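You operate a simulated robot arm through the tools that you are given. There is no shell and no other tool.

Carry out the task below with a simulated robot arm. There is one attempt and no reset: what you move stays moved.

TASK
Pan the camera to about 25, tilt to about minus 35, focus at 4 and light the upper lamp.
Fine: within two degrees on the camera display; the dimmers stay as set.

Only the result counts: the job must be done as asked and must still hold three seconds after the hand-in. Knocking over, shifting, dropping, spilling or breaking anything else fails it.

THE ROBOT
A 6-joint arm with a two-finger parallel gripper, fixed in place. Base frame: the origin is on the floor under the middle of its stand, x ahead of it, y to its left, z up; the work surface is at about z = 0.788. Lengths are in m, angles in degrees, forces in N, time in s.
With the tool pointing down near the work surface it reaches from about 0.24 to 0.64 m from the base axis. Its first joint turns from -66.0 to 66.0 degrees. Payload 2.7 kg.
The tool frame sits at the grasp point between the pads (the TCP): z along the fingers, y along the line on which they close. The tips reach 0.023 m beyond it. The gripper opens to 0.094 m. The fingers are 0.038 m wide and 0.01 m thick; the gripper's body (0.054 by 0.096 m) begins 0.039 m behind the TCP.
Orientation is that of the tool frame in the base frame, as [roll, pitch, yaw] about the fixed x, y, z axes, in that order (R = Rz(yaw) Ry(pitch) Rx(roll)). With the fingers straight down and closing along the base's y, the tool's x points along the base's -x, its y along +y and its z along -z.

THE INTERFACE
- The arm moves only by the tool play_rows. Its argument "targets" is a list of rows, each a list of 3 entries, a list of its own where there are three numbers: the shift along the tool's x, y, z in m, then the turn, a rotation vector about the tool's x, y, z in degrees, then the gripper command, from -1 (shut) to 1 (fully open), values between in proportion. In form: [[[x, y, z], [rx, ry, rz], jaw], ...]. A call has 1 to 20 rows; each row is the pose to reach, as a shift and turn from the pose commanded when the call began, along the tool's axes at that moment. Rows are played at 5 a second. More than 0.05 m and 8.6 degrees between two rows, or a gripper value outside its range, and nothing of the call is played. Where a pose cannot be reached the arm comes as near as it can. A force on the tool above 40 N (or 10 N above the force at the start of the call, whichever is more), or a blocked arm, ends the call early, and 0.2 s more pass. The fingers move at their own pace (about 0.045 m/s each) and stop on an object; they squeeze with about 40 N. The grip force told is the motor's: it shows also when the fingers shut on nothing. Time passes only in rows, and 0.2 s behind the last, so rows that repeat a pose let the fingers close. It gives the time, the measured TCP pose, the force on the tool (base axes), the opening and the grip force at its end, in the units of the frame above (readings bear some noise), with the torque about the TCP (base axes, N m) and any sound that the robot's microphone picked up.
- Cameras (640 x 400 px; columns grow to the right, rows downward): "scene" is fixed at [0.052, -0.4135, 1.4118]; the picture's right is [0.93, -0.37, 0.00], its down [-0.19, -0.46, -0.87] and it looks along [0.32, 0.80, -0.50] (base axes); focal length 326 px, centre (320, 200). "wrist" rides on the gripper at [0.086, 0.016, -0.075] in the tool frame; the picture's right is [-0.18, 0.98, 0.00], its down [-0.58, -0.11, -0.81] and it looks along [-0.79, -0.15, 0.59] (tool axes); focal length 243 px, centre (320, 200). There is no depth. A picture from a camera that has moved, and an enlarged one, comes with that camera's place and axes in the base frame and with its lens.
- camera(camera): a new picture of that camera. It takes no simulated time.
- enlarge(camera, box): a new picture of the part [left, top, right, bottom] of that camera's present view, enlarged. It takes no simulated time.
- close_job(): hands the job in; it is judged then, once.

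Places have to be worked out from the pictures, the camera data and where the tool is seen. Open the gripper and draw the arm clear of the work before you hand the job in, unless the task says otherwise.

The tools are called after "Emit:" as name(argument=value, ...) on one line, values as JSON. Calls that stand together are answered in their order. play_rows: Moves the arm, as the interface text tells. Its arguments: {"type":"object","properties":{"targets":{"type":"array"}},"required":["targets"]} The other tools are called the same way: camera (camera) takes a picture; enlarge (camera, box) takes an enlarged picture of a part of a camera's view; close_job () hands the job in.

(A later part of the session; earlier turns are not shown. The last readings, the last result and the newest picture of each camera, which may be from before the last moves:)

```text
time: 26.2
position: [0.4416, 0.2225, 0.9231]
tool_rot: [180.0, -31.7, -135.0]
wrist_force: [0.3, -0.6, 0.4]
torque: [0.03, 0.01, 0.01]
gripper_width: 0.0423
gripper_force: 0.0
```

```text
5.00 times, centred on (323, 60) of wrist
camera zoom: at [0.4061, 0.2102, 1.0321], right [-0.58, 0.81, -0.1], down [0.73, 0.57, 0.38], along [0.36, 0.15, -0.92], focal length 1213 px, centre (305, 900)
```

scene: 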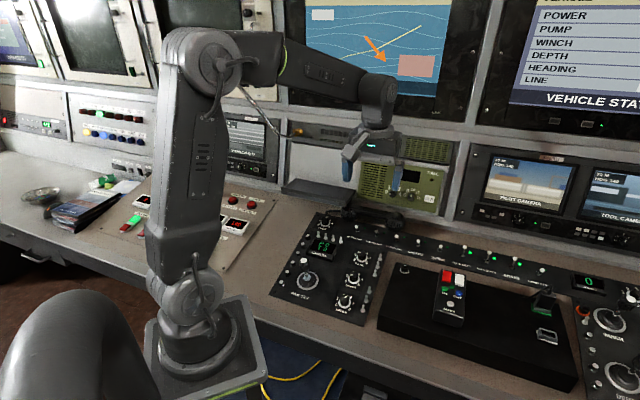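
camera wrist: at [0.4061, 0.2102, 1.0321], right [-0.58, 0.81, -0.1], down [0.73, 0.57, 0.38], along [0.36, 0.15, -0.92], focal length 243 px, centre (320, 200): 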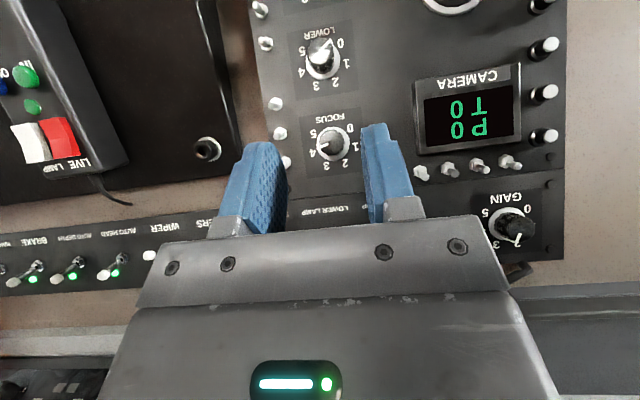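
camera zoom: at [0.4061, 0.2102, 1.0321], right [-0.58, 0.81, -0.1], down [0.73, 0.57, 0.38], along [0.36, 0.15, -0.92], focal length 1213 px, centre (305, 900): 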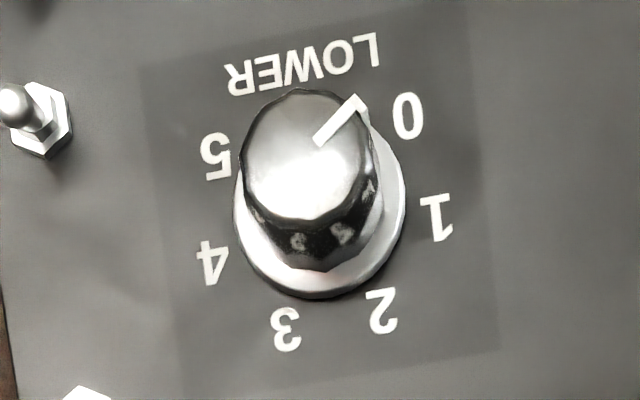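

Read nearly head‑on: numerals are 50° apart and the pointer lies within about a degree or two of the "4", so focus ≈ 3.97. Now I'll straighten the tool and rise before moving to the joystick.

Emit:
play_rows(targets=[[[0, 0, 0], [0, -8, 0], -0.1], [[0, 0, 0], [0, -16, 0], -0.1], [[0, 0, 0], [0, -24, 0], -0.1], [[0, 0, 0], [0, -32, 0], -0.1], [[0, 0, 0], [0, -32, 0], -0.1]])

```text
time: 27.4
position: [0.4431, 0.2227, 0.9234]
tool_rot: [179.9, 0.6, -135.2]
wrist_force: [-0.6, -0.6, -1.2]
torque: [-0.01, 0.0, -0.02]
gripper_width: 0.0422
gripper_force: 0.1
```

The tool is vertical again above the focus knob. I'll rise and move over the joystick area at z≈1.0 to view it.

Emit:
play_rows(targets=[[[0, 0, -0.038], [0, 0, 0], -0.1], [[0, 0, -0.0766], [0, 0, 0], -0.1], [[0.03, 0.0215, -0.0766], [0, 0, 0], -0.1], [[0.06, 0.043, -0.0766], [0, 0, 0], -0.1], [[0.09, 0.0645, -0.0766], [0, 0, 0], -0.1], [[0.12, 0.087, -0.0766], [0, 0, 0], -0.1], [[0.1483, 0.1077, -0.0766], [0, 0, 0], -0.1], [[0.1483, 0.1077, -0.0766], [0, 0, 0], -0.1]])

Emit:
camera(camera="wrist")

Emit:
camera(camera="scene")

```text
time: 29.2
position: [0.2599, 0.1932, 0.9976]
tool_rot: [179.9, 0.3, -135.2]
wrist_force: [0.5, -0.9, 0.2]
torque: [-0.01, -0.04, -0.03]
gripper_width: 0.0424
gripper_force: 0.0
```

```text
taken
camera wrist: at [0.1875, 0.144, 1.0723], right [-0.56, 0.83, 0.0], down [0.49, 0.33, 0.81], along [0.67, 0.46, -0.59], focal length 243 px, centre (320, 200)
```

wrist: 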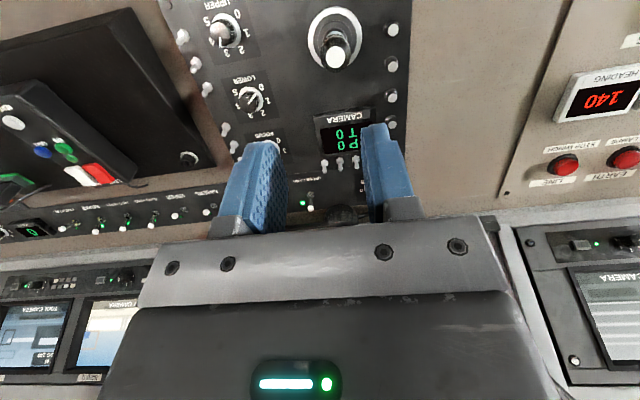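

```text
taken
```

scene: 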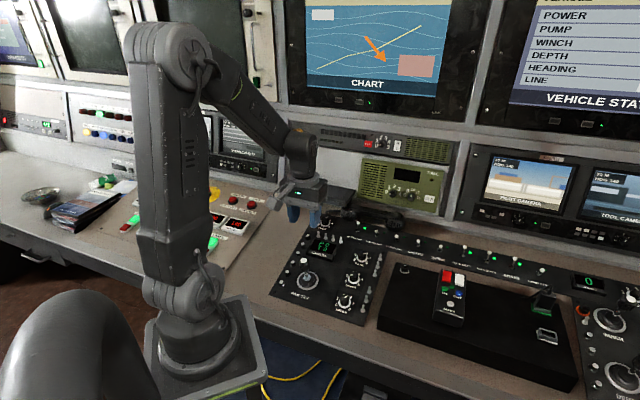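

The joystick shows near the top of the wrist view. I'll zoom in there for location and lean.

Emit:
enlarge(camera="wrist", box=[280, 0, 400, 90])

Emit:
enlarge(camera="wrist", box=[300, 90, 400, 165])

Emit:
enlarge(camera="scene", box=[290, 235, 340, 300])

```text
4.44 times, centred on (340, 45) of wrist
camera zoom: at [0.1875, 0.144, 1.0723], right [-0.56, 0.83, 0.0], down [0.49, 0.33, 0.81], along [0.67, 0.46, -0.59], focal length 1078 px, centre (231, 889)
```

zoom: 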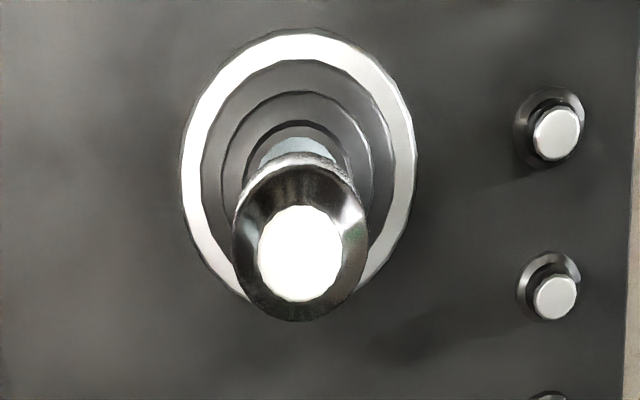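

```text
5.33 times, centred on (350, 128) of wrist
camera zoom: at [0.1875, 0.144, 1.0723], right [-0.56, 0.83, 0.0], down [0.49, 0.33, 0.81], along [0.67, 0.46, -0.59], focal length 1294 px, centre (160, 587)
```

zoom: 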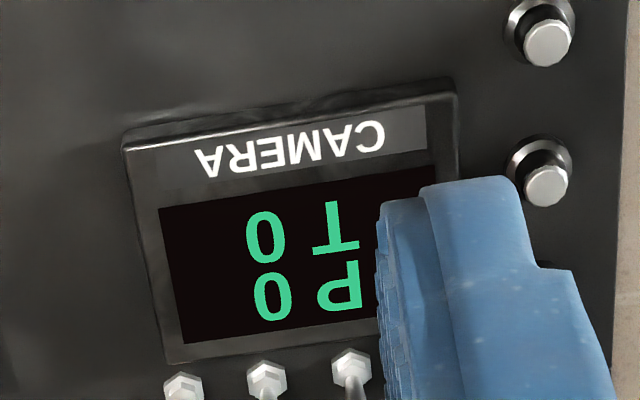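

```text
6.15 times, centred on (315, 268) of scene
camera zoom: at [0.052, -0.4135, 1.4118], right [0.93, -0.37, 0.0], down [-0.19, -0.46, -0.87], along [0.32, 0.8, -0.5], focal length 2004 px, centre (351, -215)
```

zoom: 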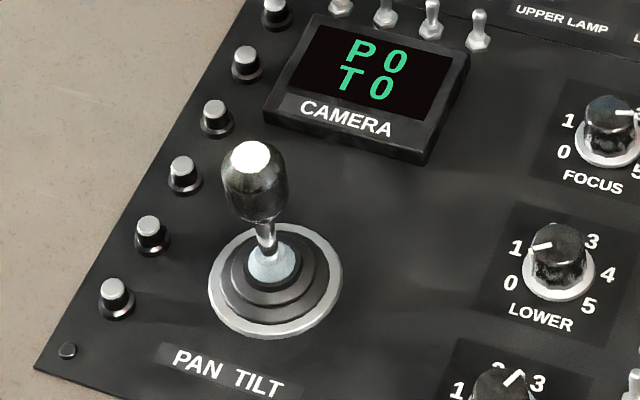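

Triangulating, the joystick base is near [0.267, 0.217, 0.773] and its handle top near [0.2555, 0.207, 0.855]: the panel slopes ~9° toward the operator, so the stick leans that way too. I'll tilt the tool −9° to match the stick axis and come to a pre‑grasp point ~8 cm above the handle.

Emit:
play_rows(targets=[[[0.001, 0.004, 0.02], [0, -3, 0], 0.1], [[0.002, 0.008, 0.045], [0, -6, 0], 0.1], [[0.0024, 0.0128, 0.065], [0, -9, 0], 0.1], [[0.0024, 0.0128, 0.0806], [0, -9, 0], 0.1], [[0.0024, 0.0128, 0.0806], [0, -9, 0], 0.1]])

Emit:
camera(camera="wrist")

Emit:
enlarge(camera="scene", box=[265, 190, 365, 300])

```text
time: 30.4
position: [0.2487, 0.2035, 0.9177]
tool_rot: [179.9, 9.3, -135.3]
wrist_force: [0.2, 0.7, 0.4]
torque: [-0.01, 0.02, 0.0]
gripper_width: 0.0517
gripper_force: 0.1
```

```text
taken
camera wrist: at [0.1688, 0.1447, 0.977], right [-0.56, 0.82, 0.03], down [0.39, 0.23, 0.89], along [0.73, 0.51, -0.45], focal length 243 px, centre (320, 200)
```

wrist: 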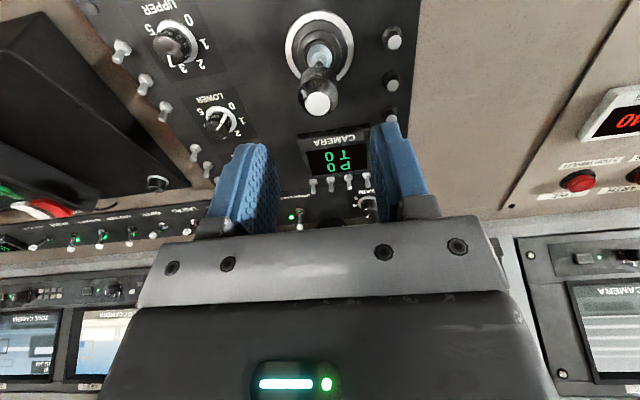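

```text
3.64 times, centred on (315, 245) of scene
camera zoom: at [0.052, -0.4135, 1.4118], right [0.93, -0.37, 0.0], down [-0.19, -0.46, -0.87], along [0.32, 0.8, -0.5], focal length 1184 px, centre (338, 36)
```

zoom: 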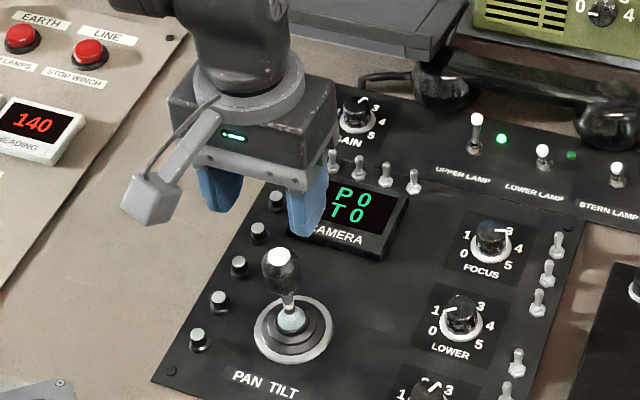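

The stick lies right along the tool axis (handle top about 6.3 cm ahead of the TCP). I'll descend 8 cm along the tool axis and check before closing.

Emit:
play_rows(targets=[[[0, 0, 0.025], [0, 0, 0], 0.1], [[0, 0, 0.05], [0, 0, 0], 0.1], [[0, 0, 0.068], [0, 0, 0], 0.1], [[0, 0, 0.079], [0, 0, 0], 0.1], [[0, 0, 0.079], [0, 0, 0], 0.1]])

Emit:
camera(camera="wrist")

Emit:
enlarge(camera="scene", box=[265, 210, 365, 310])

```text
time: 31.6
position: [0.2582, 0.2112, 0.8401]
tool_rot: [179.9, 9.3, -135.2]
wrist_force: [0.0, -0.1, -0.6]
torque: [0.01, -0.03, -0.01]
gripper_width: 0.0516
gripper_force: 0.1
```

```text
taken
camera wrist: at [0.1784, 0.1526, 0.8991], right [-0.56, 0.82, 0.03], down [0.39, 0.23, 0.89], along [0.73, 0.51, -0.45], focal length 243 px, centre (320, 200)
```

wrist: 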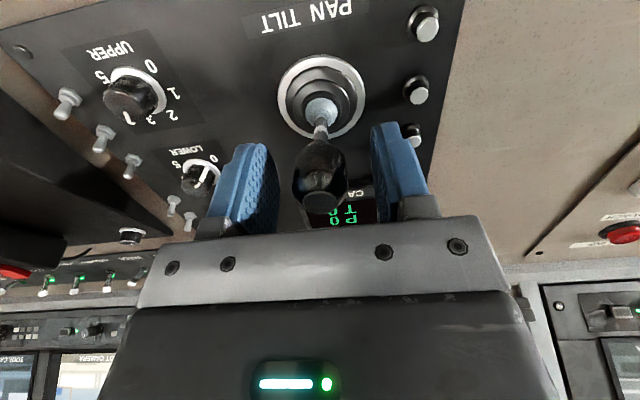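

```text
4.00 times, centred on (315, 260) of scene
camera zoom: at [0.052, -0.4135, 1.4118], right [0.93, -0.37, 0.0], down [-0.19, -0.46, -0.87], along [0.32, 0.8, -0.5], focal length 1303 px, centre (340, -40)
```

zoom: 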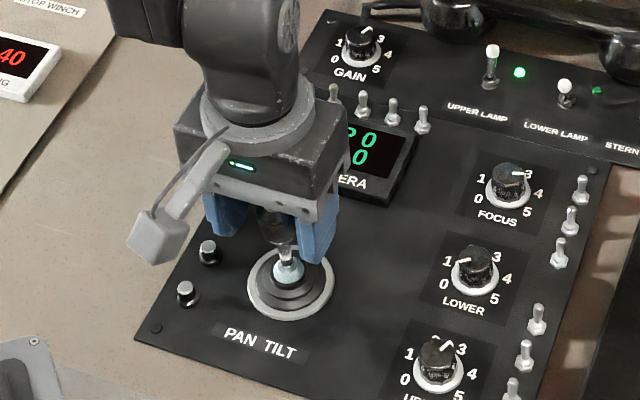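

The handle is centred between the pads. I'll close on it and watch the display.

Emit:
play_rows(targets=[[[0, 0, 0], [0, 0, 0], -0.3], [[0, 0, 0], [0, 0, 0], -0.5], [[0, 0, 0], [0, 0, 0], -1], [[0, 0, 0], [0, 0, 0], -1]])

Emit:
enlarge(camera="wrist", box=[260, 70, 400, 240])

Emit:
enlarge(camera="scene", box=[290, 230, 350, 300])

```text
time: 32.6
position: [0.2586, 0.21, 0.8388]
tool_rot: [179.8, 9.4, -135.3]
wrist_force: [0.3, 0.1, -2.8]
torque: [0.04, 0.04, 0.02]
gripper_width: 0.0264
gripper_force: 44.6
```

```text
2.35 times, centred on (330, 155) of wrist
camera zoom: at [0.1783, 0.1526, 0.8992], right [-0.56, 0.82, 0.03], down [0.39, 0.23, 0.89], along [0.73, 0.51, -0.45], focal length 571 px, centre (296, 306)
```

zoom: 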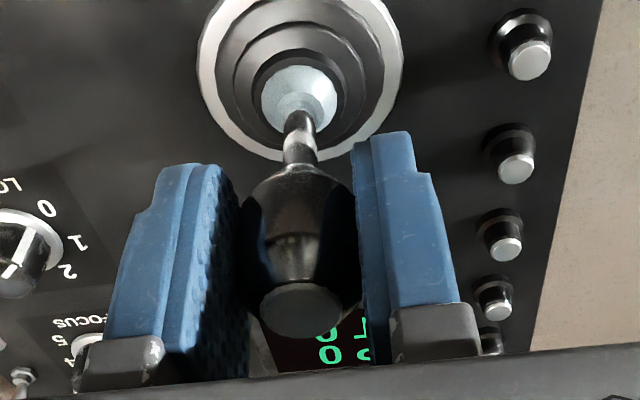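

```text
5.71 times, centred on (320, 265) of scene
camera zoom: at [0.052, -0.4135, 1.4118], right [0.93, -0.37, 0.0], down [-0.19, -0.46, -0.87], along [0.32, 0.8, -0.5], focal length 1861 px, centre (320, -171)
```

zoom: 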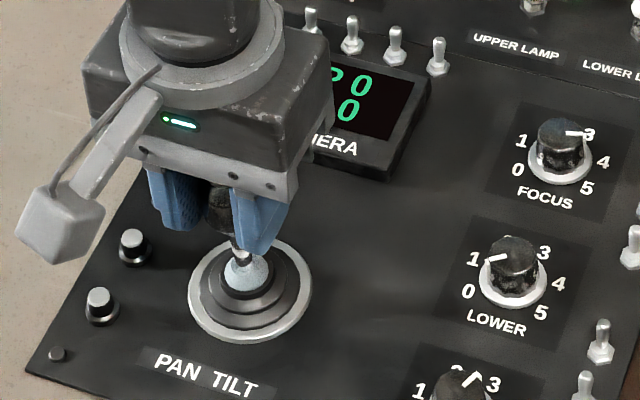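

Gripped (26.4 mm), display still P0 T0. As a small test I lean the stick 6° to the panel's right about a pivot ~6 cm below the TCP and read the display.

Emit:
play_rows(targets=[[[0, -0.0031, 0.0001], [-3, 0, 0], -1], [[0, -0.00627, 0.0003], [-6, 0, 0], -1]])

Emit:
enlarge(camera="scene", box=[290, 225, 350, 300])

Emit:
enlarge(camera="wrist", box=[260, 70, 400, 240])

```text
time: 33.2
position: [0.264, 0.2053, 0.8405]
tool_rot: [176.1, 9.1, -135.3]
wrist_force: [3.1, 6.9, -0.6]
torque: [0.45, -0.3, 0.08]
gripper_width: 0.0265
gripper_force: 45.3
```

```text
5.33 times, centred on (320, 262) of scene
camera zoom: at [0.0521, -0.4134, 1.4118], right [0.93, -0.37, 0.0], down [-0.19, -0.46, -0.87], along [0.32, 0.8, -0.5], focal length 1737 px, centre (320, -133)
```

zoom: 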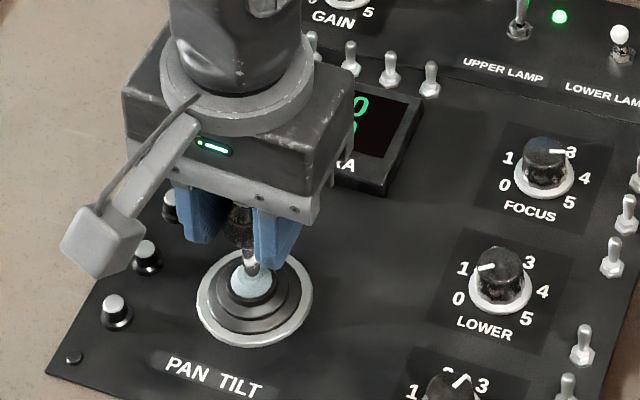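

```text
2.35 times, centred on (330, 155) of wrist
camera zoom: at [0.1868, 0.1444, 0.9007], right [-0.57, 0.82, 0.09], down [0.43, 0.2, 0.88], along [0.7, 0.54, -0.47], focal length 571 px, centre (296, 306)
```

zoom: 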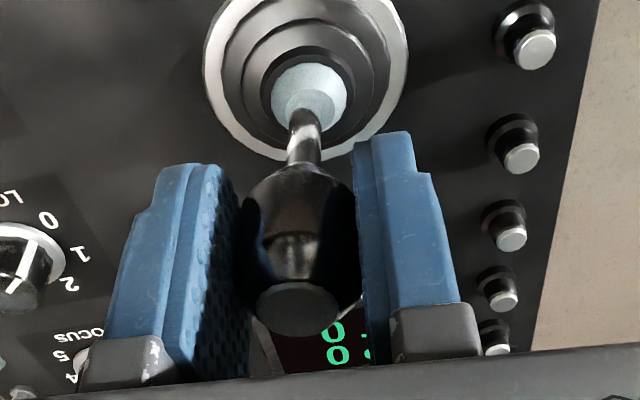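

The stick resists a bit (lag in tilt) and the visible digits are still 0. I'll lean another 8° right, hold briefly and read again.

Emit:
play_rows(targets=[[[0, -0.0042, 0.0001], [-4, 0, 0], -1], [[0, -0.00835, 0.0006], [-8, 0, 0], -1], [[0, -0.00835, 0.0006], [-8, 0, 0], -1], [[0, -0.00835, 0.0006], [-8, 0, 0], -1]])

Emit:
enlarge(camera="scene", box=[290, 225, 350, 300])

Emit:
enlarge(camera="wrist", box=[260, 70, 400, 240])

```text
time: 34.2
position: [0.2691, 0.1998, 0.8388]
tool_rot: [165.9, 9.2, -135.1]
wrist_force: [7.4, -17.9, 1.5]
torque: [-1.21, -0.54, -0.39]
gripper_width: 0.027
gripper_force: 44.8
```

```text
5.33 times, centred on (320, 262) of scene
camera zoom: at [0.0521, -0.4139, 1.4117], right [0.93, -0.37, 0.0], down [-0.19, -0.46, -0.87], along [0.32, 0.8, -0.5], focal length 1737 px, centre (320, -133)
```

zoom: 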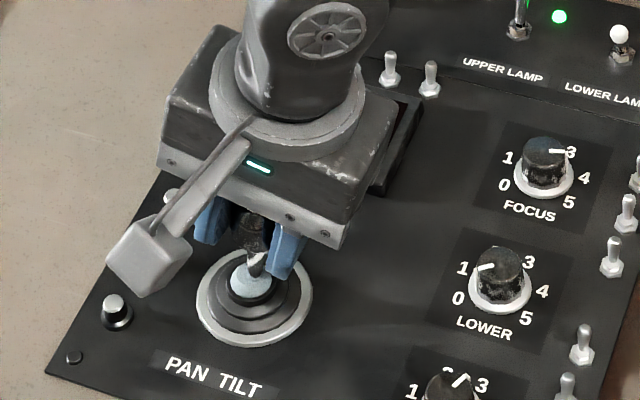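

```text
2.35 times, centred on (330, 155) of wrist
camera zoom: at [0.2013, 0.1292, 0.8994], right [-0.57, 0.78, 0.27], down [0.53, 0.1, 0.84], along [0.63, 0.62, -0.47], focal length 571 px, centre (296, 306)
```

zoom: 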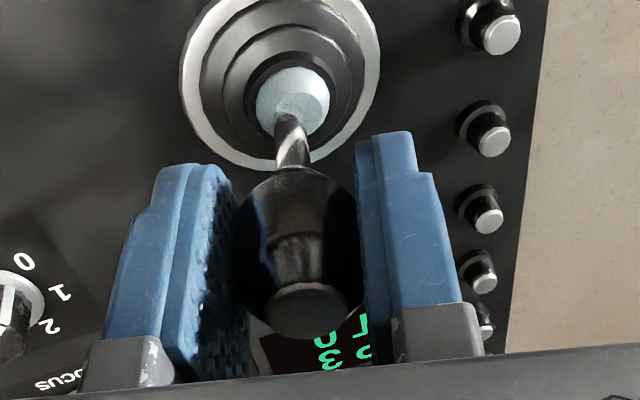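

P now reads something ending in 3. I'll hold the same pose for a second to see whether the value keeps running (rate control) or stays (position).

Emit:
play_rows(targets=[[[0, 0, 0], [0, 0, 0], -1], [[0, 0, 0], [0, 0, 0], -1], [[0, 0, 0], [0, 0, 0], -1], [[0, 0, 0], [0, 0, 0], -1]])

Emit:
enlarge(camera="wrist", box=[290, 190, 370, 240])

Emit:
enlarge(camera="wrist", box=[240, 60, 420, 240])

```text
time: 35.2
position: [0.2689, 0.2007, 0.8389]
tool_rot: [165.9, 9.3, -135.2]
wrist_force: [-0.3, -15.4, -7.5]
torque: [-1.28, -0.04, -0.21]
gripper_width: 0.0273
gripper_force: 45.2
```

```text
8.00 times, centred on (330, 215) of wrist
camera zoom: at [0.2011, 0.1298, 0.8996], right [-0.57, 0.78, 0.27], down [0.53, 0.1, 0.84], along [0.62, 0.62, -0.47], focal length 1941 px, centre (240, 80)
```

zoom: 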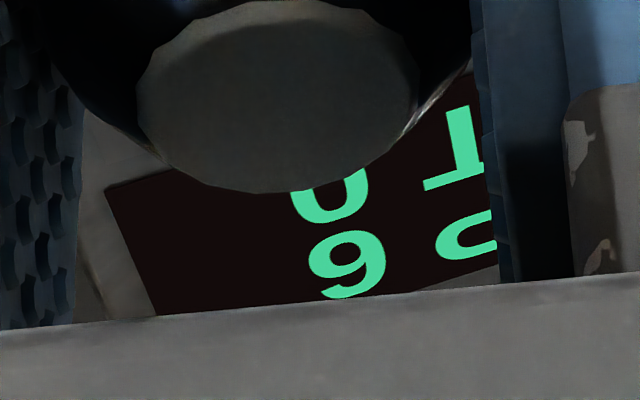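

```text
2.22 times, centred on (330, 150) of wrist
camera zoom: at [0.2011, 0.1298, 0.8996], right [-0.57, 0.78, 0.27], down [0.53, 0.1, 0.84], along [0.62, 0.62, -0.47], focal length 539 px, centre (298, 311)
```

zoom: 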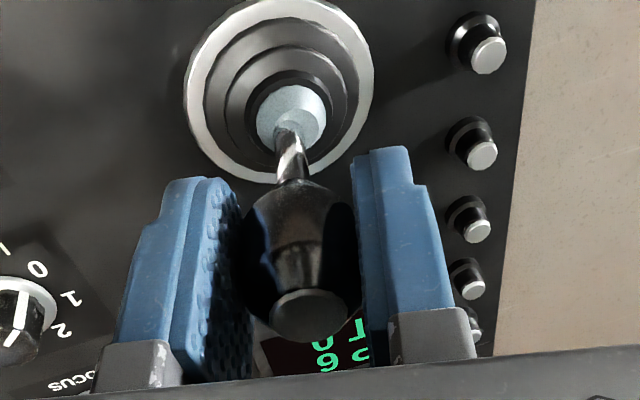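

The display now reads P6 T0, up from 3 a second earlier: the stick is rate control, about 3°/s at this lean. I'll hold it for ~3.6 s more and read again.

Emit:
play_rows(targets=[[[0, 0, 0], [0, 0, 0], -1], [[0, 0, 0], [0, 0, 0], -1], [[0, 0, 0], [0, 0, 0], -1], [[0, 0, 0], [0, 0, 0], -1], [[0, 0, 0], [0, 0, 0], -1], [[0, 0, 0], [0, 0, 0], -1], [[0, 0, 0], [0, 0, 0], -1], [[0, 0, 0], [0, 0, 0], -1], [[0, 0, 0], [0, 0, 0], -1], [[0, 0, 0], [0, 0, 0], -1], [[0, 0, 0], [0, 0, 0], -1], [[0, 0, 0], [0, 0, 0], -1], [[0, 0, 0], [0, 0, 0], -1], [[0, 0, 0], [0, 0, 0], -1], [[0, 0, 0], [0, 0, 0], -1], [[0, 0, 0], [0, 0, 0], -1]])

Emit:
enlarge(camera="wrist", box=[290, 190, 370, 240])

Emit:
enlarge(camera="scene", box=[290, 210, 370, 270])

```text
time: 38.6
position: [0.2695, 0.2006, 0.8391]
tool_rot: [166.1, 9.4, -135.2]
wrist_force: [-0.8, -10.0, -17.4]
torque: [-1.14, 0.09, -0.05]
gripper_width: 0.027
gripper_force: 44.6
```

```text
8.00 times, centred on (330, 215) of wrist
camera zoom: at [0.2019, 0.13, 0.8996], right [-0.57, 0.78, 0.26], down [0.53, 0.1, 0.84], along [0.63, 0.62, -0.47], focal length 1941 px, centre (240, 80)
```

zoom: 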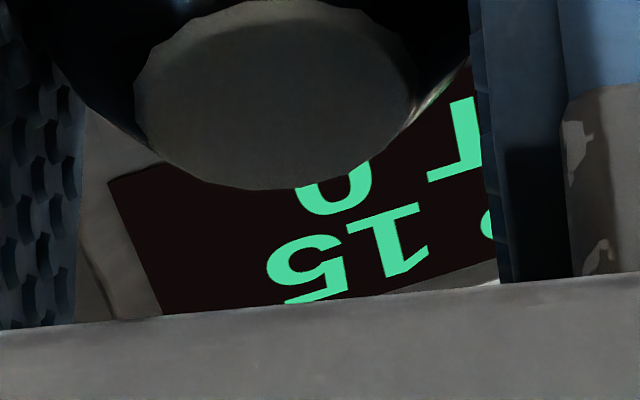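

```text
6.67 times, centred on (330, 240) of scene
camera zoom: at [0.0521, -0.4136, 1.4118], right [0.93, -0.37, 0.0], down [-0.19, -0.46, -0.87], along [0.32, 0.8, -0.5], focal length 2171 px, centre (253, -67)
```

zoom: 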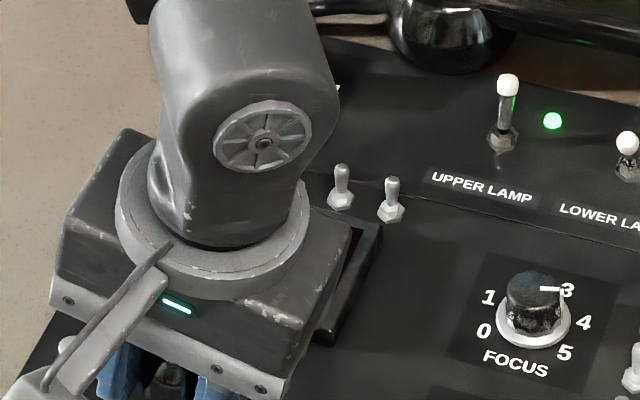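

P15 T0 after 3.4 s, i.e. ~2.65°/s. I'll hold 16 more rows (~8.6°) and then bring the stick back to neutral in the same call.

Emit:
play_rows(targets=[[[0, 0, 0], [0, 0, 0], -1], [[0, 0, 0], [0, 0, 0], -1], [[0, 0, 0], [0, 0, 0], -1], [[0, 0, 0], [0, 0, 0], -1], [[0, 0, 0], [0, 0, 0], -1], [[0, 0, 0], [0, 0, 0], -1], [[0, 0, 0], [0, 0, 0], -1], [[0, 0, 0], [0, 0, 0], -1], [[0, 0, 0], [0, 0, 0], -1], [[0, 0, 0], [0, 0, 0], -1], [[0, 0, 0], [0, 0, 0], -1], [[0, 0, 0], [0, 0, 0], -1], [[0, 0, 0], [0, 0, 0], -1], [[0, 0, 0], [0, 0, 0], -1], [[0, 0, 0], [0, 0, 0], -1], [[0, 0.0073, 0.00045], [7, 0, 0], -1], [[0, 0.01451, 0.0018], [14, 0, 0], -1]])

Emit:
enlarge(camera="wrist", box=[290, 190, 370, 240])

Emit:
enlarge(camera="scene", box=[290, 210, 370, 270])

```text
time: 42.2
position: [0.2616, 0.2091, 0.8412]
tool_rot: [178.6, 9.4, -135.1]
wrist_force: [-4.0, 10.9, 5.3]
torque: [0.74, 0.18, 0.41]
gripper_width: 0.0267
gripper_force: 45.3
out of reach, approached as far as the arm can: row 17
```

```text
8.00 times, centred on (330, 215) of wrist
camera zoom: at [0.1826, 0.1504, 0.9004], right [-0.57, 0.82, 0.05], down [0.4, 0.22, 0.89], along [0.72, 0.53, -0.46], focal length 1941 px, centre (240, 80)
```

zoom: 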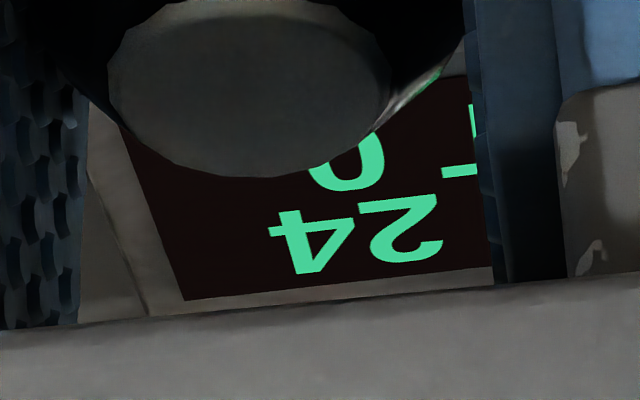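

```text
6.67 times, centred on (330, 240) of scene
camera zoom: at [0.0519, -0.4133, 1.4119], right [0.93, -0.37, 0.0], down [-0.19, -0.46, -0.87], along [0.32, 0.8, -0.5], focal length 2171 px, centre (253, -67)
```

zoom: 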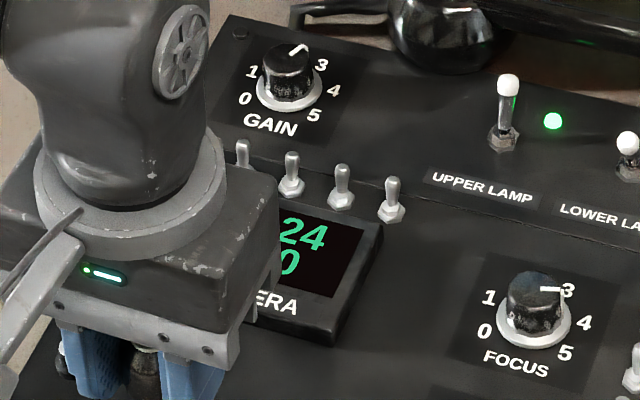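

P24 T0 now. I'll hold two rows in this near‑neutral pose to confirm the value has stopped moving.

Emit:
play_rows(targets=[[[0, 0, 0], [0, 0, 0], -1], [[0, 0, 0], [0, 0, 0], -1], [[0, 0, 0], [0, 0, 0], -1]])

Emit:
enlarge(camera="scene", box=[290, 210, 370, 270])

Emit:
camera(camera="scene")

```text
time: 43.0
position: [0.2625, 0.2078, 0.8399]
tool_rot: [178.7, 9.4, -135.2]
wrist_force: [-0.5, 11.1, 17.2]
torque: [1.06, -0.18, 0.19]
gripper_width: 0.0263
gripper_force: 44.6
```

```text
6.67 times, centred on (330, 240) of scene
camera zoom: at [0.0518, -0.4134, 1.4118], right [0.93, -0.37, 0.0], down [-0.19, -0.46, -0.87], along [0.32, 0.8, -0.5], focal length 2171 px, centre (253, -67)
```

zoom: 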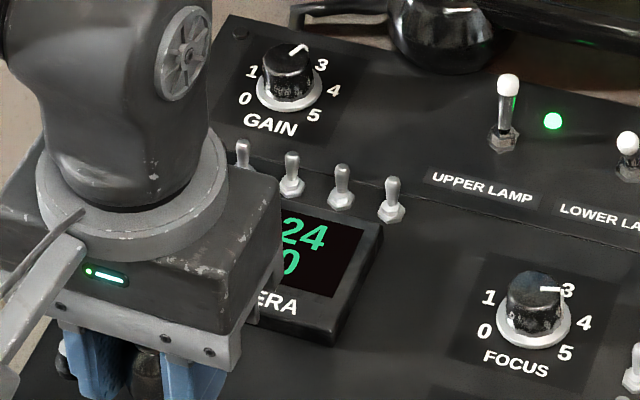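

```text
taken
```

scene: 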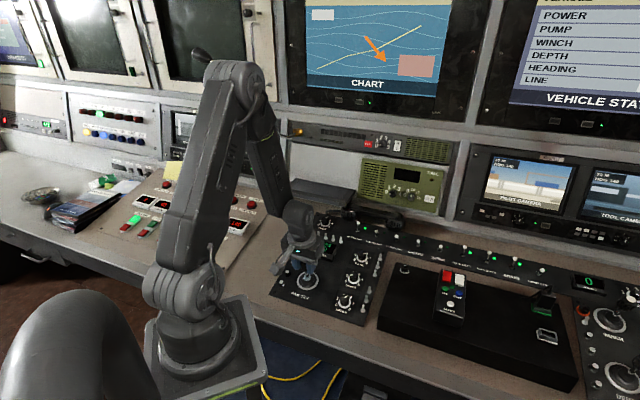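

P24 holds steady. Now test the tilt axis: still gripping, I pull the handle ~14 mm toward the operator (tool +x), keeping the tool's orientation so the handle pivots between the pads.

Emit:
play_rows(targets=[[[0.005, 0, 0.0003], [0, 0, 0], -1], [[0.01, 0, 0.001], [0, 0, 0], -1], [[0.0145, 0, 0.0018], [0, 0, 0], -1], [[0.0145, 0, 0.0018], [0, 0, 0], -1], [[0.0145, 0, 0.0018], [0, 0, 0], -1]])

Emit:
enlarge(camera="scene", box=[290, 210, 370, 270])

Emit:
enlarge(camera="wrist", box=[260, 80, 400, 240])

```text
time: 44.2
position: [0.2551, 0.2007, 0.837]
tool_rot: [179.9, 10.0, -135.2]
wrist_force: [8.8, 17.0, 5.0]
torque: [1.3, -0.69, 0.12]
gripper_width: 0.0268
gripper_force: 45.6
```

```text
6.67 times, centred on (330, 240) of scene
camera zoom: at [0.0521, -0.4131, 1.4119], right [0.93, -0.37, 0.0], down [-0.19, -0.46, -0.87], along [0.32, 0.8, -0.5], focal length 2171 px, centre (253, -67)
```

zoom: 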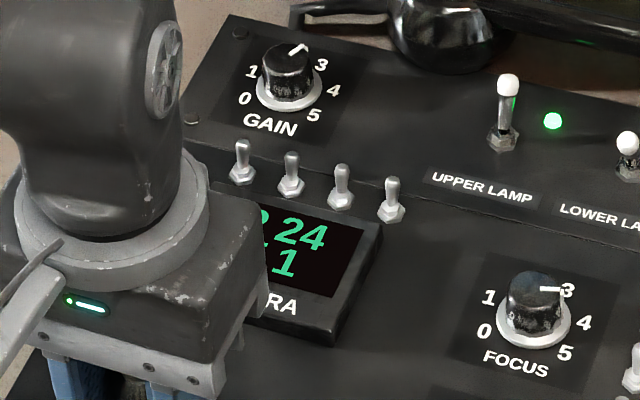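

```text
2.50 times, centred on (330, 160) of wrist
camera zoom: at [0.1733, 0.1422, 0.8947], right [-0.57, 0.82, 0.03], down [0.38, 0.23, 0.89], along [0.73, 0.52, -0.44], focal length 606 px, centre (295, 300)
```

zoom: 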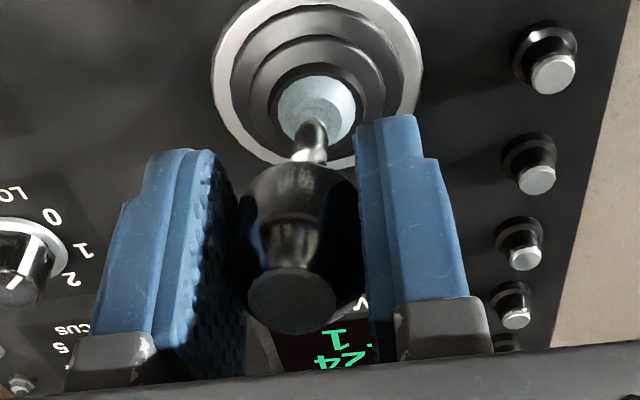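

T is moving (shows a 1); I need the sign, so I zoom in on the display without advancing time.

Emit:
enlarge(camera="wrist", box=[300, 200, 370, 235])

Emit:
enlarge(camera="scene", box=[315, 230, 345, 255])

```text
9.14 times, centred on (335, 218) of wrist
camera zoom: at [0.1733, 0.1422, 0.8947], right [-0.57, 0.82, 0.03], down [0.38, 0.23, 0.89], along [0.73, 0.52, -0.44], focal length 2218 px, centre (183, 40)
```

zoom: 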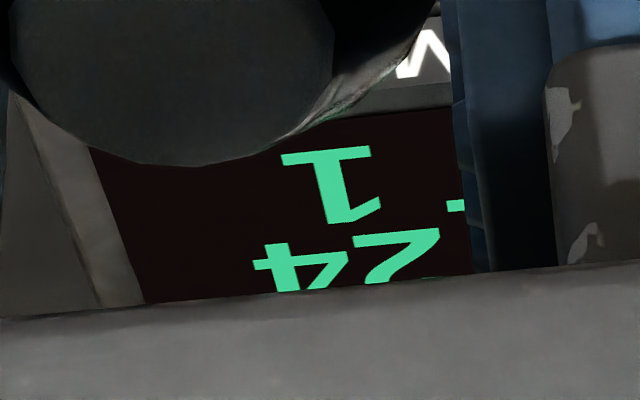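

```text
16.00 times, centred on (330, 242) of scene
camera zoom: at [0.0521, -0.4131, 1.4119], right [0.93, -0.37, 0.0], down [-0.19, -0.46, -0.87], along [0.32, 0.8, -0.5], focal length 5211 px, centre (160, -480)
```

zoom: 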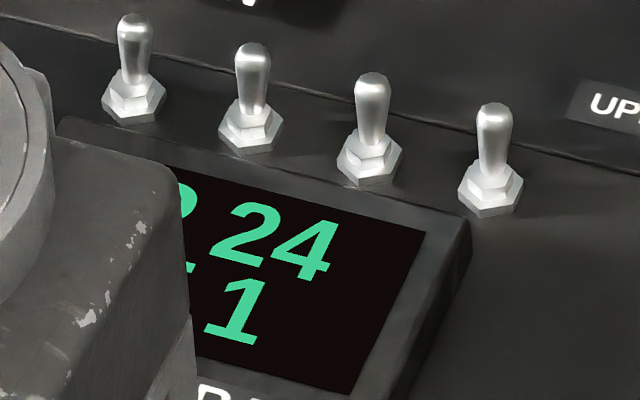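

There's no minus sign: pulling toward the operator gives T +1, so negative tilt means pushing the stick away (tool −x). I'll swing it through neutral and lean it ~20° away, rotating the tool with it, then read.

Emit:
play_rows(targets=[[[-0.0075, 0, -0.0009], [0, 0, 0], -1], [[-0.0145, 0, -0.0018], [0, 0, 0], -1], [[-0.0218, 0, -0.0014], [0, 7, 0], -1], [[-0.029, 0, 0], [0, 14, 0], -1], [[-0.035, 0, 0.0018], [0, 20, 0], -1], [[-0.035, 0, 0.0018], [0, 20, 0], -1], [[-0.035, 0, 0.0018], [0, 20, 0], -1]])

Emit:
enlarge(camera="wrist", box=[260, 60, 420, 240])

Emit:
enlarge(camera="scene", box=[290, 220, 360, 280])

```text
time: 45.9
position: [0.2771, 0.2232, 0.8414]
tool_rot: [179.9, -10.5, -135.1]
wrist_force: [-1.6, 0.0, 4.6]
torque: [0.1, 0.08, 0.04]
gripper_width: 0.0267
gripper_force: 45.5
stopped in row 7: the force on the tool passed its limit at 41 N (the readings are from after the stop); the commanded pose is now the measured one
```

```text
2.22 times, centred on (340, 150) of wrist
camera zoom: at [0.215, 0.1839, 0.9302], right [-0.56, 0.82, -0.03], down [0.59, 0.43, 0.69], along [0.58, 0.37, -0.73], focal length 539 px, centre (276, 311)
```

zoom: 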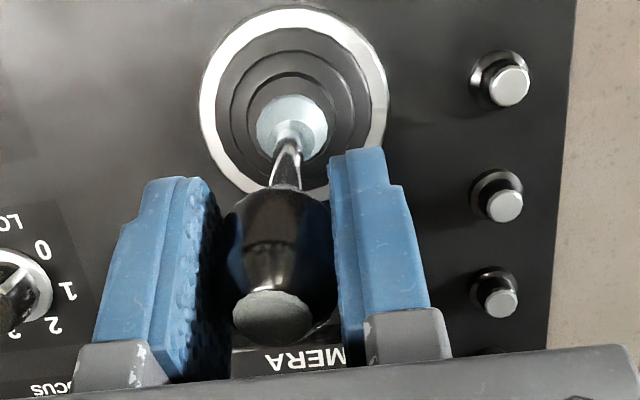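

```text
6.67 times, centred on (325, 250) of scene
camera zoom: at [0.0519, -0.4135, 1.4118], right [0.93, -0.37, 0.0], down [-0.19, -0.46, -0.87], along [0.32, 0.8, -0.5], focal length 2171 px, centre (287, -133)
```

zoom: 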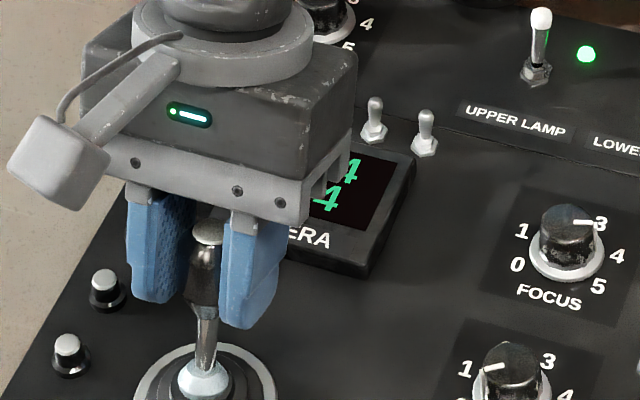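

T's last digit is 4 now, P still ends in 4; the force guard tripped but the stick is held leaning away. I'll hold three rows and read again to confirm direction and rate.

Emit:
play_rows(targets=[[[0, 0, 0], [0, 0, 0], -1], [[0, 0, 0], [0, 0, 0], -1], [[0, 0, 0], [0, 0, 0], -1]])

Emit:
enlarge(camera="scene", box=[310, 225, 350, 260])

Emit:
camera(camera="wrist")

```text
time: 46.7
position: [0.2772, 0.2228, 0.8412]
tool_rot: [179.9, -10.5, -135.1]
wrist_force: [-5.2, -1.5, 8.7]
torque: [0.04, 0.24, -0.01]
gripper_width: 0.0268
gripper_force: 44.7
```

```text
11.43 times, centred on (330, 242) of scene
camera zoom: at [0.0518, -0.4136, 1.4118], right [0.93, -0.37, 0.0], down [-0.19, -0.46, -0.87], along [0.32, 0.8, -0.5], focal length 3722 px, centre (206, -286)
```

zoom: 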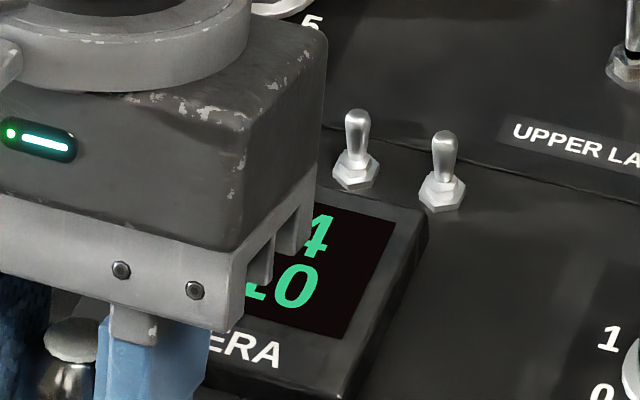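

```text
taken
camera wrist: at [0.2149, 0.184, 0.9302], right [-0.56, 0.82, -0.03], down [0.59, 0.43, 0.69], along [0.58, 0.37, -0.73], focal length 243 px, centre (320, 200)
```

wrist: 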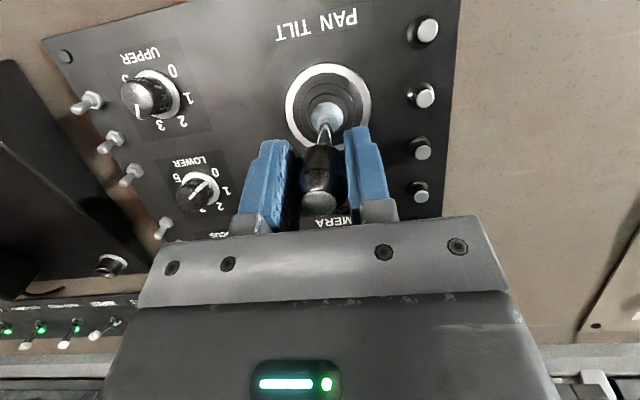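

T moved from 4 to 10 in 0.8 s while leaning away (opposite of the earlier +1), so it's running at about −7.5°/s, now −10. I'll hold 12 more rows and then return to neutral, leaving a few degrees for fine nudging.

Emit:
play_rows(targets=[[[0, 0, 0], [0, 0, 0], -1], [[0, 0, 0], [0, 0, 0], -1], [[0, 0, 0], [0, 0, 0], -1], [[0, 0, 0], [0, 0, 0], -1], [[0, 0, 0], [0, 0, 0], -1], [[0, 0, 0], [0, 0, 0], -1], [[0, 0, 0], [0, 0, 0], -1], [[0, 0, 0], [0, 0, 0], -1], [[0, 0, 0], [0, 0, 0], -1], [[0, 0, 0], [0, 0, 0], -1], [[0, 0, 0], [0, 0, 0], -1], [[0.0073, 0.001, 0.0004], [0, -7, 0], -1], [[0.0145, 0.002, 0.0018], [0, -14, 0], -1], [[0.0195, 0.003, 0.0033], [0, -19, 0], -1]])

Emit:
enlarge(camera="scene", box=[310, 225, 350, 260])

Emit:
enlarge(camera="wrist", box=[260, 60, 420, 240])

```text
time: 49.7
position: [0.2594, 0.212, 0.839]
tool_rot: [179.8, 7.9, -135.2]
wrist_force: [-4.7, -6.2, -30.1]
torque: [-0.91, 0.85, -0.03]
gripper_width: 0.0266
gripper_force: 45.5
```

```text
11.43 times, centred on (330, 242) of scene
camera zoom: at [0.0522, -0.4134, 1.4118], right [0.93, -0.37, 0.0], down [-0.19, -0.46, -0.87], along [0.32, 0.8, -0.5], focal length 3722 px, centre (206, -286)
```

zoom: 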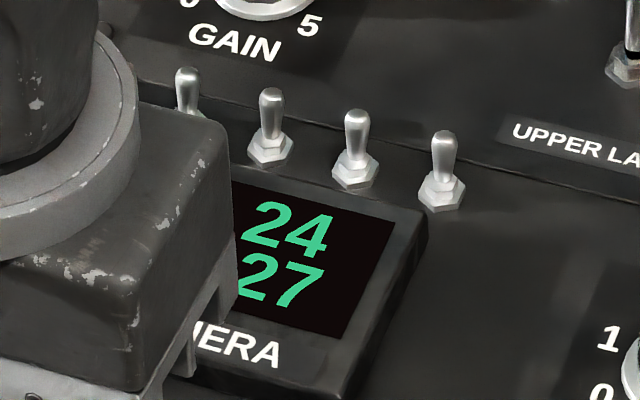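

```text
2.22 times, centred on (340, 150) of wrist
camera zoom: at [0.1797, 0.1541, 0.9018], right [-0.56, 0.83, 0.03], down [0.41, 0.25, 0.88], along [0.72, 0.51, -0.48], focal length 539 px, centre (276, 311)
```

zoom: 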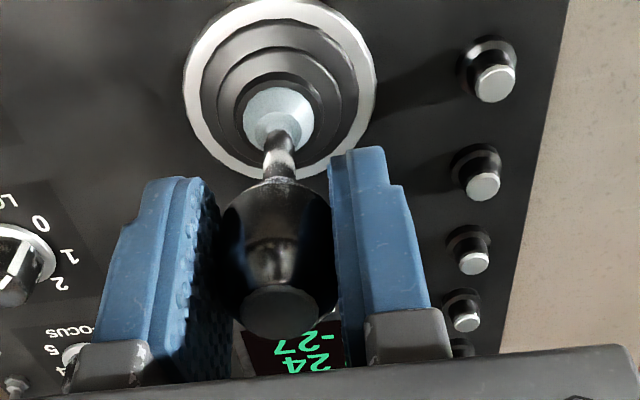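

The wrist view clearly shows P24, T−27. I'll lean the stick away again by a gentler 14° and read the rate before finishing.

Emit:
play_rows(targets=[[[-0.0073, 0, 0.0004], [0, 7, 0], -1], [[-0.0145, 0, 0.0018], [0, 14, 0], -1], [[-0.0145, 0, 0.0018], [0, 14, 0], -1]])

Emit:
enlarge(camera="scene", box=[310, 225, 350, 260])

Emit:
enlarge(camera="wrist", box=[260, 60, 420, 240])

```text
time: 50.5
position: [0.2717, 0.2228, 0.842]
tool_rot: [179.9, -5.2, -135.1]
wrist_force: [-9.9, -3.1, 22.8]
torque: [-0.17, 0.58, 0.02]
gripper_width: 0.0269
gripper_force: 45.2
```

```text
11.43 times, centred on (330, 242) of scene
camera zoom: at [0.0516, -0.4137, 1.4117], right [0.93, -0.37, 0.0], down [-0.19, -0.46, -0.87], along [0.32, 0.8, -0.5], focal length 3722 px, centre (206, -286)
```

zoom: 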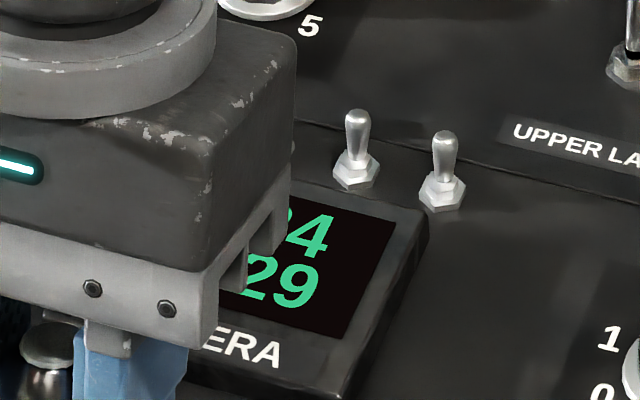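

```text
2.22 times, centred on (340, 150) of wrist
camera zoom: at [0.2045, 0.1781, 0.925], right [-0.56, 0.83, -0.02], down [0.54, 0.38, 0.75], along [0.62, 0.41, -0.66], focal length 539 px, centre (276, 311)
```

zoom: 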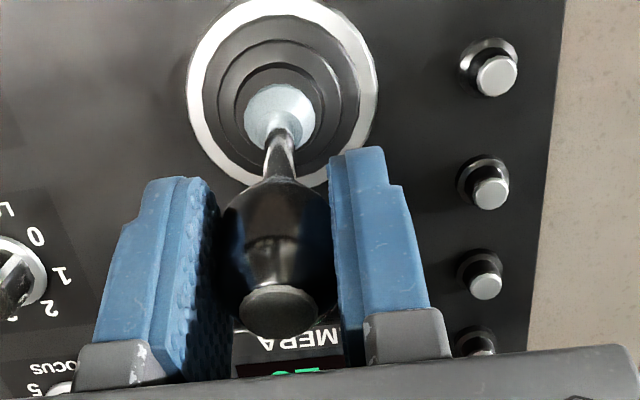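

T−29, P24. I'll hold two more rows and read to get the rate at this lean.

Emit:
play_rows(targets=[[[0, 0, 0], [0, 0, 0], -1], [[0, 0, 0], [0, 0, 0], -1]])

Emit:
enlarge(camera="scene", box=[310, 225, 350, 260])

```text
time: 51.2
position: [0.2719, 0.2226, 0.8431]
tool_rot: [180.0, -5.3, -135.1]
wrist_force: [-0.8, -1.5, 4.1]
torque: [-0.04, 0.04, 0.03]
gripper_width: 0.0267
gripper_force: 44.9
stopped in row 2: the force on the tool passed its limit at 41 N (the readings are from after the stop); the commanded pose is now the measured one
```

```text
11.43 times, centred on (330, 242) of scene
camera zoom: at [0.0519, -0.4135, 1.4118], right [0.93, -0.37, 0.0], down [-0.19, -0.46, -0.87], along [0.32, 0.8, -0.5], focal length 3722 px, centre (206, -286)
```

zoom: 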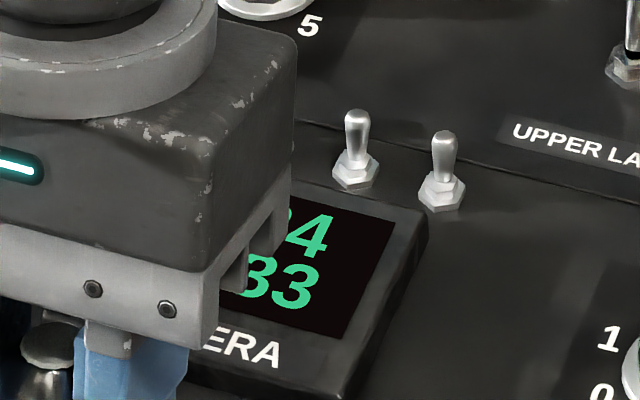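

T−33 now with ~5.7°/s; the return itself should add about 1.5°. I'll bring the stick back to neutral now.

Emit:
play_rows(targets=[[[0.0082, 0, 0.0006], [0, -8, 0], -1], [[0.0145, 0, 0.0018], [0, -14, 0], -1]])

Emit:
enlarge(camera="scene", box=[310, 225, 350, 260])

Emit:
enlarge(camera="wrist", box=[300, 190, 380, 240])

```text
time: 51.8
position: [0.259, 0.2111, 0.8403]
tool_rot: [-180.0, 8.2, -135.1]
wrist_force: [-3.9, -1.1, -31.0]
torque: [-0.55, 0.7, 0.05]
gripper_width: 0.0267
gripper_force: 45.4
```

```text
11.43 times, centred on (330, 242) of scene
camera zoom: at [0.0522, -0.4133, 1.4119], right [0.93, -0.37, 0.0], down [-0.19, -0.46, -0.87], along [0.32, 0.8, -0.5], focal length 3722 px, centre (206, -286)
```

zoom: 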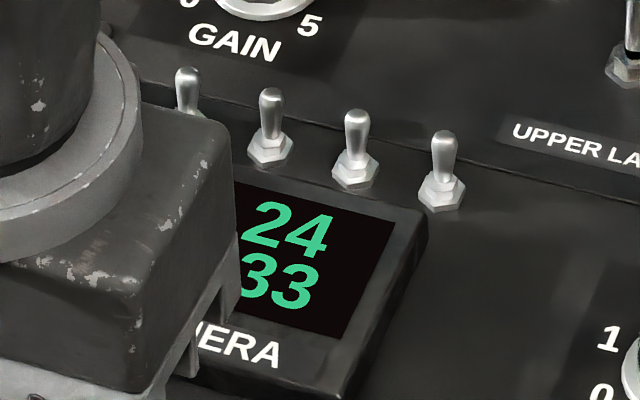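

```text
8.00 times, centred on (340, 215) of wrist
camera zoom: at [0.1801, 0.1535, 0.9015], right [-0.56, 0.82, 0.03], down [0.4, 0.25, 0.88], along [0.72, 0.51, -0.47], focal length 1941 px, centre (160, 80)
```

zoom: 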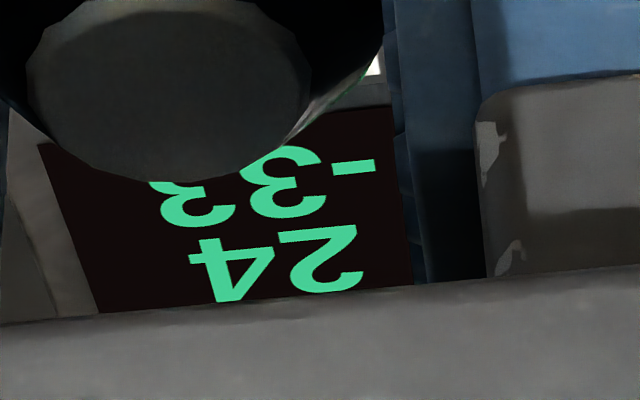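

P24 T−33: T is at the edge, so I'll give one short nudge away (about 0.6 s) and return to neutral to bring it near −35.

Emit:
play_rows(targets=[[[-0.0073, 0, 0.0004], [0, 7, 0], -1], [[-0.0145, 0, 0.0018], [0, 14, 0], -1], [[-0.0145, 0, 0.0018], [0, 14, 0], -1], [[-0.0073, 0, 0.0004], [0, 7, 0], -1], [[0, 0, 0], [0, 0, 0], -1]])

Emit:
enlarge(camera="scene", box=[310, 225, 350, 260])

Emit:
enlarge(camera="wrist", box=[300, 190, 380, 240])

```text
time: 53.0
position: [0.259, 0.2104, 0.8408]
tool_rot: [180.0, 8.2, -135.1]
wrist_force: [-4.0, -2.5, -34.3]
torque: [-0.68, 0.81, 0.06]
gripper_width: 0.0267
gripper_force: 45.1
```

```text
11.43 times, centred on (330, 242) of scene
camera zoom: at [0.0522, -0.4133, 1.4119], right [0.93, -0.37, 0.0], down [-0.19, -0.46, -0.87], along [0.32, 0.8, -0.5], focal length 3722 px, centre (206, -286)
```

zoom: 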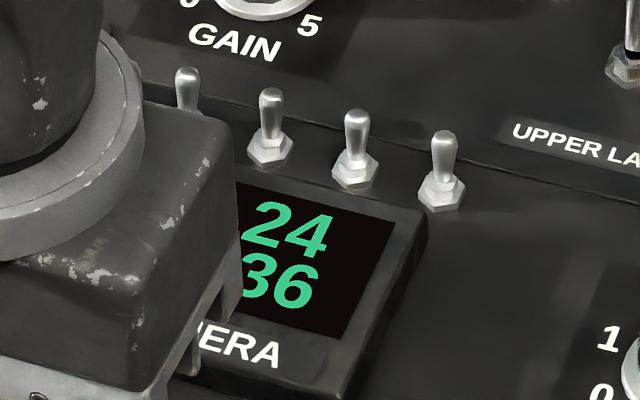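

```text
8.00 times, centred on (340, 215) of wrist
camera zoom: at [0.1806, 0.1534, 0.902], right [-0.56, 0.82, 0.03], down [0.4, 0.25, 0.88], along [0.72, 0.51, -0.47], focal length 1941 px, centre (160, 80)
```

zoom: 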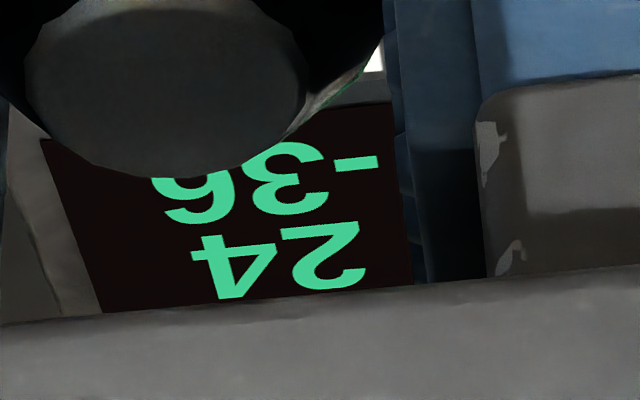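

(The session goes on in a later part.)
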